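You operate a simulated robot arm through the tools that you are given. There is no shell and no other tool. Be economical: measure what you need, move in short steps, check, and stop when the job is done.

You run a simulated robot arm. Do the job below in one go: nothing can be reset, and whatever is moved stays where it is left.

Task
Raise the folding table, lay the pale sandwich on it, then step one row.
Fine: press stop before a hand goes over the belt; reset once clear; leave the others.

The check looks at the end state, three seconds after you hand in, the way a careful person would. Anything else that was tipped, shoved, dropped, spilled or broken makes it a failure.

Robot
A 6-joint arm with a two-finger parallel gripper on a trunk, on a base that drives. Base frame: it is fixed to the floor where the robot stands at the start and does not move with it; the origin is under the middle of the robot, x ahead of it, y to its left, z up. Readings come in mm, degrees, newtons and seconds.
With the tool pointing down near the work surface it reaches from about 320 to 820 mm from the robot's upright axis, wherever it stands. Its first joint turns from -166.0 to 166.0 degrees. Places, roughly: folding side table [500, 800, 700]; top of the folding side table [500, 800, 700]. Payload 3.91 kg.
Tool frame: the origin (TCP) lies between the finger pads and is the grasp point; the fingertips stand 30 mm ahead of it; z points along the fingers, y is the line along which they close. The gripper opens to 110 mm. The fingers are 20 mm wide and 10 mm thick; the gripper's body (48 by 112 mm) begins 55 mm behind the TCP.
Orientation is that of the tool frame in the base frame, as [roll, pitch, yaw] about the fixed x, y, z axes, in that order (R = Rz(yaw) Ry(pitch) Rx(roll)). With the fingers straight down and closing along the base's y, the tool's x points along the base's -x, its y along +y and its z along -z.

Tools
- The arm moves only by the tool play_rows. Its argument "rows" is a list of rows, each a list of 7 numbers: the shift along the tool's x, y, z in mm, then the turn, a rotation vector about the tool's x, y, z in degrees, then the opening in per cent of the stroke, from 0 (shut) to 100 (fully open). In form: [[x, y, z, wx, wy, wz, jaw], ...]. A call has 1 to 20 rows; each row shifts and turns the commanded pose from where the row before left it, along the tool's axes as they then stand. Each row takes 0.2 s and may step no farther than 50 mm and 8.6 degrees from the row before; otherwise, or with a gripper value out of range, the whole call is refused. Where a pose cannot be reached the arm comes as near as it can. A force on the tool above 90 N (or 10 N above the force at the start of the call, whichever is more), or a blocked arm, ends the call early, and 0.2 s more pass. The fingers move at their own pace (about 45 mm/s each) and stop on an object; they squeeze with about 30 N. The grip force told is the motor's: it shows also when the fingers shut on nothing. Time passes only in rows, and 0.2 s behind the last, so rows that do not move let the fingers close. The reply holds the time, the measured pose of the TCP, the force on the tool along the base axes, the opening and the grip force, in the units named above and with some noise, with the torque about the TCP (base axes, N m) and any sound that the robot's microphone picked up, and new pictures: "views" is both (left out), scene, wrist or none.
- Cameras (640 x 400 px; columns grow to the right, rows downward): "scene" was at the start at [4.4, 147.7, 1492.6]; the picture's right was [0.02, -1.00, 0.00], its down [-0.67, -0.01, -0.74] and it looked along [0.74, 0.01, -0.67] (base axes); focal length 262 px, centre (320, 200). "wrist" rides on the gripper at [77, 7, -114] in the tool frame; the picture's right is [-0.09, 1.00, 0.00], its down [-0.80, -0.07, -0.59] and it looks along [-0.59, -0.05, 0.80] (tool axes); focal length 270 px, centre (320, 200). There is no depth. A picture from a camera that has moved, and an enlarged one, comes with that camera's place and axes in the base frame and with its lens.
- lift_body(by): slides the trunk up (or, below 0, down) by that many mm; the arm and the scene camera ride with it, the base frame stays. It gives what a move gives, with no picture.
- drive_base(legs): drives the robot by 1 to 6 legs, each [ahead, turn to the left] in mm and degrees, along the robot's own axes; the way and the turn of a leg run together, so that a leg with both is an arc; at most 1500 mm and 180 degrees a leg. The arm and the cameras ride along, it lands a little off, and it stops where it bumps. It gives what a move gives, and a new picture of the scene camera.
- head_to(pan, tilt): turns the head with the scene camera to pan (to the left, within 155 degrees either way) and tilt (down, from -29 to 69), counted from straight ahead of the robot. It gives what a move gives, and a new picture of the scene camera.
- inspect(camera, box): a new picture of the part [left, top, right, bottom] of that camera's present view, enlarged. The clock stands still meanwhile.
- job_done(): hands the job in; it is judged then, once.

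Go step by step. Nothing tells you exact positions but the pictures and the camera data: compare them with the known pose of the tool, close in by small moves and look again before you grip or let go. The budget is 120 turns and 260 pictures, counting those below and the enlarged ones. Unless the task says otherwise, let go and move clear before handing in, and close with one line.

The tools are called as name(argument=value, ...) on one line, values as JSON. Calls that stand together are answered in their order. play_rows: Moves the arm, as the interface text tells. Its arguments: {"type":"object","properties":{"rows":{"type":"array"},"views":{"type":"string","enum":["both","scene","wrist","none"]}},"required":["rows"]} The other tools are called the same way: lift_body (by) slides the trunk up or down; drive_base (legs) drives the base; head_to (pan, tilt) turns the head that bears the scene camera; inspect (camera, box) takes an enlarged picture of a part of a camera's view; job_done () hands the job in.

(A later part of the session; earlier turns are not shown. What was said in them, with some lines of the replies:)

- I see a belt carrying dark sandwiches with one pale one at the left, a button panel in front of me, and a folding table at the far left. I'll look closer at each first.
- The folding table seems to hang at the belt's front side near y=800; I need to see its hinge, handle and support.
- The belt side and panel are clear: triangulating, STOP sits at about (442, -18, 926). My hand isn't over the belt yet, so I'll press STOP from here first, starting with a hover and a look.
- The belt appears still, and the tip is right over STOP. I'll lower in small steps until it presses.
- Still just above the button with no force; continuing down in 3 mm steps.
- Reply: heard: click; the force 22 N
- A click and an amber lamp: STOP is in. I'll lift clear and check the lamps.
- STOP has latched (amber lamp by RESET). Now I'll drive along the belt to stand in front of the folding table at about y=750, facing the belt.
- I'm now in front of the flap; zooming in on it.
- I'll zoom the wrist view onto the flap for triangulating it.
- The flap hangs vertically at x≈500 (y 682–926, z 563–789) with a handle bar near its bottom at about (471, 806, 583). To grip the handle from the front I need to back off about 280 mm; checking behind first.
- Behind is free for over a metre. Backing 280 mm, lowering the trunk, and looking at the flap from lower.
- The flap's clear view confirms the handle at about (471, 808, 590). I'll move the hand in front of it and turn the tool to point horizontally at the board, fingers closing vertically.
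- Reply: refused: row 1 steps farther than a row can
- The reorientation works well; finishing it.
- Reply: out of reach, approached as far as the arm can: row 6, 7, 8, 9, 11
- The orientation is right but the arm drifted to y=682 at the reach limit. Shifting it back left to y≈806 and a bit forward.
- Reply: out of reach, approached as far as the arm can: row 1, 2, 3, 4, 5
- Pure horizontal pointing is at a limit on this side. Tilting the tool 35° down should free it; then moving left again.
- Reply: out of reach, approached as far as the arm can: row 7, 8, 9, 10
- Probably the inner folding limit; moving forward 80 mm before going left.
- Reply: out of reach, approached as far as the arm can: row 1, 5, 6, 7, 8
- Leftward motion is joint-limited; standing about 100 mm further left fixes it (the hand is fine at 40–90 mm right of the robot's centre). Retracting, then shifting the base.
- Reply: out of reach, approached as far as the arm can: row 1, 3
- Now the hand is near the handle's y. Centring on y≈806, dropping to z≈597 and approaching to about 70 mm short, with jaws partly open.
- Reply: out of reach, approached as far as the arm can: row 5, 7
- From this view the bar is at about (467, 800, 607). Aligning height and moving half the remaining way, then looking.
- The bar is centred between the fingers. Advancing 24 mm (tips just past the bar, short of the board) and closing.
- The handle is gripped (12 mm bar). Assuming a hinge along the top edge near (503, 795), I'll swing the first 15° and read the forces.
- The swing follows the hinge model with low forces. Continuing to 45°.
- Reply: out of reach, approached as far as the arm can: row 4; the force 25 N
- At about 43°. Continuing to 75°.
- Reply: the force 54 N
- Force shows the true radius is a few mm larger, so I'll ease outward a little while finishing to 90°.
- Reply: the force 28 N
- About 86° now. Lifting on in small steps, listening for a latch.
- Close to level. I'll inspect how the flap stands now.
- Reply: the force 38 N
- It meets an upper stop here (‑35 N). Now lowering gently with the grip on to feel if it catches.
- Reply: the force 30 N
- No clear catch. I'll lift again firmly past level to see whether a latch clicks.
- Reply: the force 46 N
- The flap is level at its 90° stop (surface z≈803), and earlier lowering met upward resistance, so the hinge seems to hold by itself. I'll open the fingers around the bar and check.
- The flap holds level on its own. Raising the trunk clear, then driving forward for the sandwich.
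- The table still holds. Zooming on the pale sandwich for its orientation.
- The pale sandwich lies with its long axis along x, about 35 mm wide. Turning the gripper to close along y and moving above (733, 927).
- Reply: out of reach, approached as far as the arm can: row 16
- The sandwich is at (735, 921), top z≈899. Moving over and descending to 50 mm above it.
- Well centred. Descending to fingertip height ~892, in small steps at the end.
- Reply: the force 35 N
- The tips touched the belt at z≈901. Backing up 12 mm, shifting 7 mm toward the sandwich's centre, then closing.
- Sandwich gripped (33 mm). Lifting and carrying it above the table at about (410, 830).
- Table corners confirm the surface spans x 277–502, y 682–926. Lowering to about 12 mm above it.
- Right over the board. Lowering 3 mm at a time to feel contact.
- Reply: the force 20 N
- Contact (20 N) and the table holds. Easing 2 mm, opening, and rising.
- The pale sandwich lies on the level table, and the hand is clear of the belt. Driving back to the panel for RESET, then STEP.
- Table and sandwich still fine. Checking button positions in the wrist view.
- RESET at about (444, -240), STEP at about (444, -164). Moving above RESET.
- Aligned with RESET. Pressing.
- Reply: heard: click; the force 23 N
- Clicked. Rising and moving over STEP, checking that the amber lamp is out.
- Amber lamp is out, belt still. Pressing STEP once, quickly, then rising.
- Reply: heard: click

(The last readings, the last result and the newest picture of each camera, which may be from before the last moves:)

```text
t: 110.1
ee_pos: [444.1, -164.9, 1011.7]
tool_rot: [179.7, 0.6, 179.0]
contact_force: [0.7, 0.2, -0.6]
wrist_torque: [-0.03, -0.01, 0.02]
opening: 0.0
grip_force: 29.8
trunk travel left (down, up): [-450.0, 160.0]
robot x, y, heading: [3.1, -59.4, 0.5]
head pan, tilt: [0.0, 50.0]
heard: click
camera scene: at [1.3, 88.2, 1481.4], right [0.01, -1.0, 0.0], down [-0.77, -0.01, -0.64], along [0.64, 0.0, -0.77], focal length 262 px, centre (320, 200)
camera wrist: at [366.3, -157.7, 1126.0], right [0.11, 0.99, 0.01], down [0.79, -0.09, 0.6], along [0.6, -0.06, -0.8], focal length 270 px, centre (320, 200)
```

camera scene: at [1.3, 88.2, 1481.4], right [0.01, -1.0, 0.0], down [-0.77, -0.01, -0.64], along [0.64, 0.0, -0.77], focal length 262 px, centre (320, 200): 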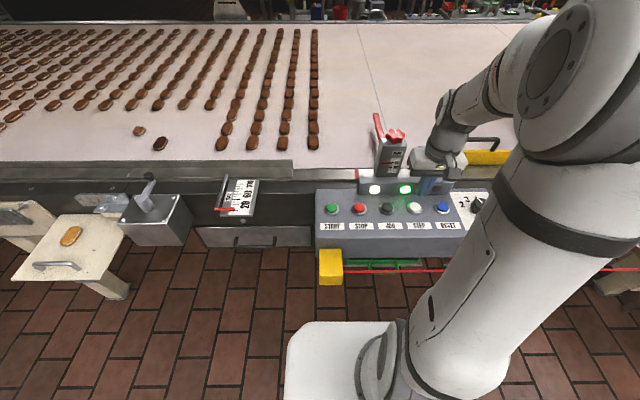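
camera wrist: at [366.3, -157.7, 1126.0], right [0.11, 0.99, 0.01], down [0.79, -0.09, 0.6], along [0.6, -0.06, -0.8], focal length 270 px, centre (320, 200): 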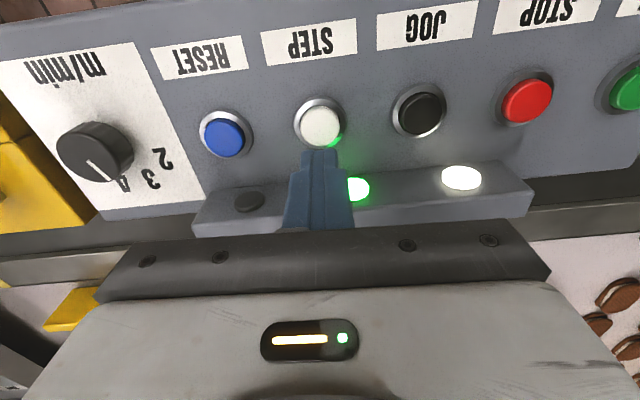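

The belt is advancing (green lamp). Raising the hand, and waiting to see it stop after one row.

play_rows(rows=[[0, 0, -50, 0, 0, 0, 0], [0, 0, -50, 0, 0, 0, 0], [0, 0, -50, 0, 0, 0, 0], [0, 0, -40, 0, 0, 0, 0], [0, 0, 0, 0, 0, 0, 0], [0, 0, 0, 0, 0, 0, 0], [0, 0, 0, 0, 0, 0, 0], [0, 0, 0, 0, 0, 0, 0]], views="both")

play_rows(rows=[[0, 0, 0, 0, 0, 0, 0], [0, 0, 0, 0, 0, 0, 0], [0, 0, 0, 0, 0, 0, 0], [0, 0, 0, 0, 0, 0, 0], [0, 0, 0, 0, 0, 0, 0], [0, 0, 0, 0, 0, 0, 0]], views="scene")

```text
t: 111.9
ee_pos: [442.1, -165.4, 1201.2]
tool_rot: [179.7, 0.6, 178.8]
contact_force: [-0.2, -0.3, -0.2]
wrist_torque: [0.02, 0.0, 0.01]
opening: 0.0
grip_force: 29.7
trunk travel left (down, up): [-450.0, 160.0]
robot x, y, heading: [4.4, -59.4, 0.4]
head pan, tilt: [0.0, 50.0]
camera scene: at [1.4, 88.2, 1481.5], right [0.01, -1.0, 0.0], down [-0.77, -0.01, -0.64], along [0.64, 0.0, -0.77], focal length 262 px, centre (320, 200)
camera wrist: at [365.0, -158.2, 1315.6], right [0.11, 0.99, 0.01], down [0.79, -0.09, 0.6], along [0.6, -0.06, -0.8], focal length 270 px, centre (320, 200)
```

scene: 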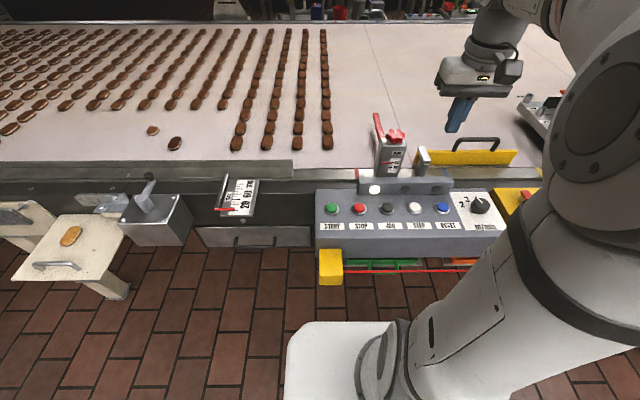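
wrist: 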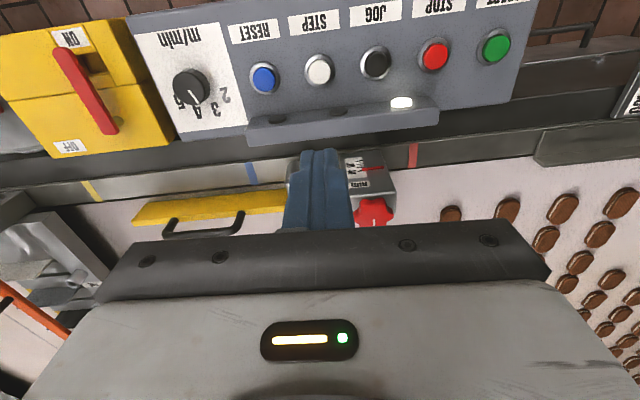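

```text
t: 113.3
ee_pos: [443.9, -164.1, 1202.0]
tool_rot: [179.7, 0.7, 178.9]
contact_force: [0.4, 0.5, -0.2]
wrist_torque: [0.03, 0.0, -0.01]
opening: 0.0
grip_force: 29.7
trunk travel left (down, up): [-450.0, 160.0]
robot x, y, heading: [5.6, -62.2, 0.6]
head pan, tilt: [0.0, 50.0]
camera scene: at [1.4, 88.2, 1481.5], right [0.01, -1.0, 0.0], down [-0.77, -0.01, -0.64], along [0.64, 0.0, -0.77], focal length 262 px, centre (320, 200)
```

scene: 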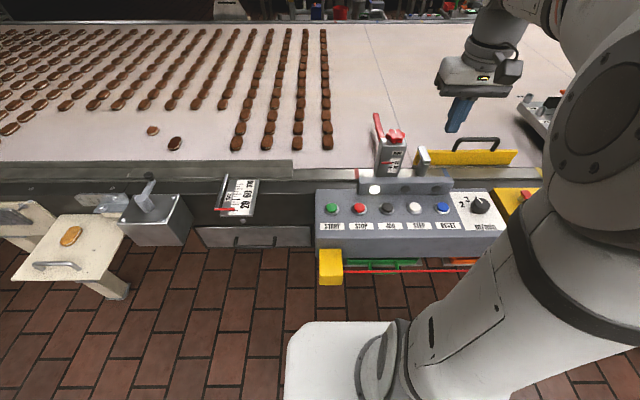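

The belt moved exactly one row pitch and stopped. One last look at the table.

inspect(camera="scene", box=[0, 160, 200, 310])

```text
2.67 times, centred on (100, 235) of scene
camera zoom: at [1.4, 88.2, 1481.5], right [0.01, -1.0, 0.0], down [-0.77, -0.01, -0.64], along [0.64, 0.0, -0.77], focal length 698 px, centre (907, 107)
```

zoom: 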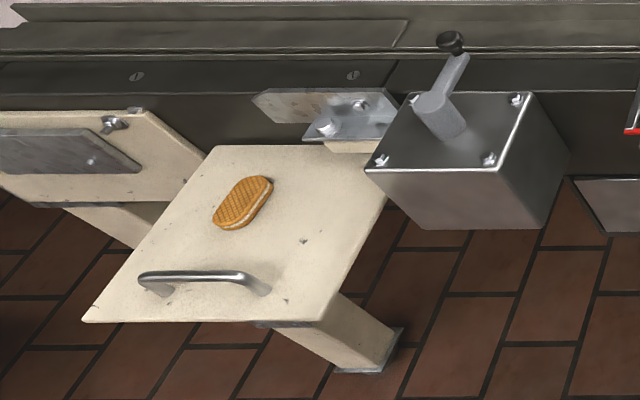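

The table is level with the pale sandwich resting on it, the belt is stopped, and the hand is clear, so I'm handing in.

job_done()

```text
The job is handed in.
```

The folding table is up and level with the pale sandwich on it; I pressed STOP before the hand went over the belt, pressed RESET once it was clear, and stepped the belt one row.
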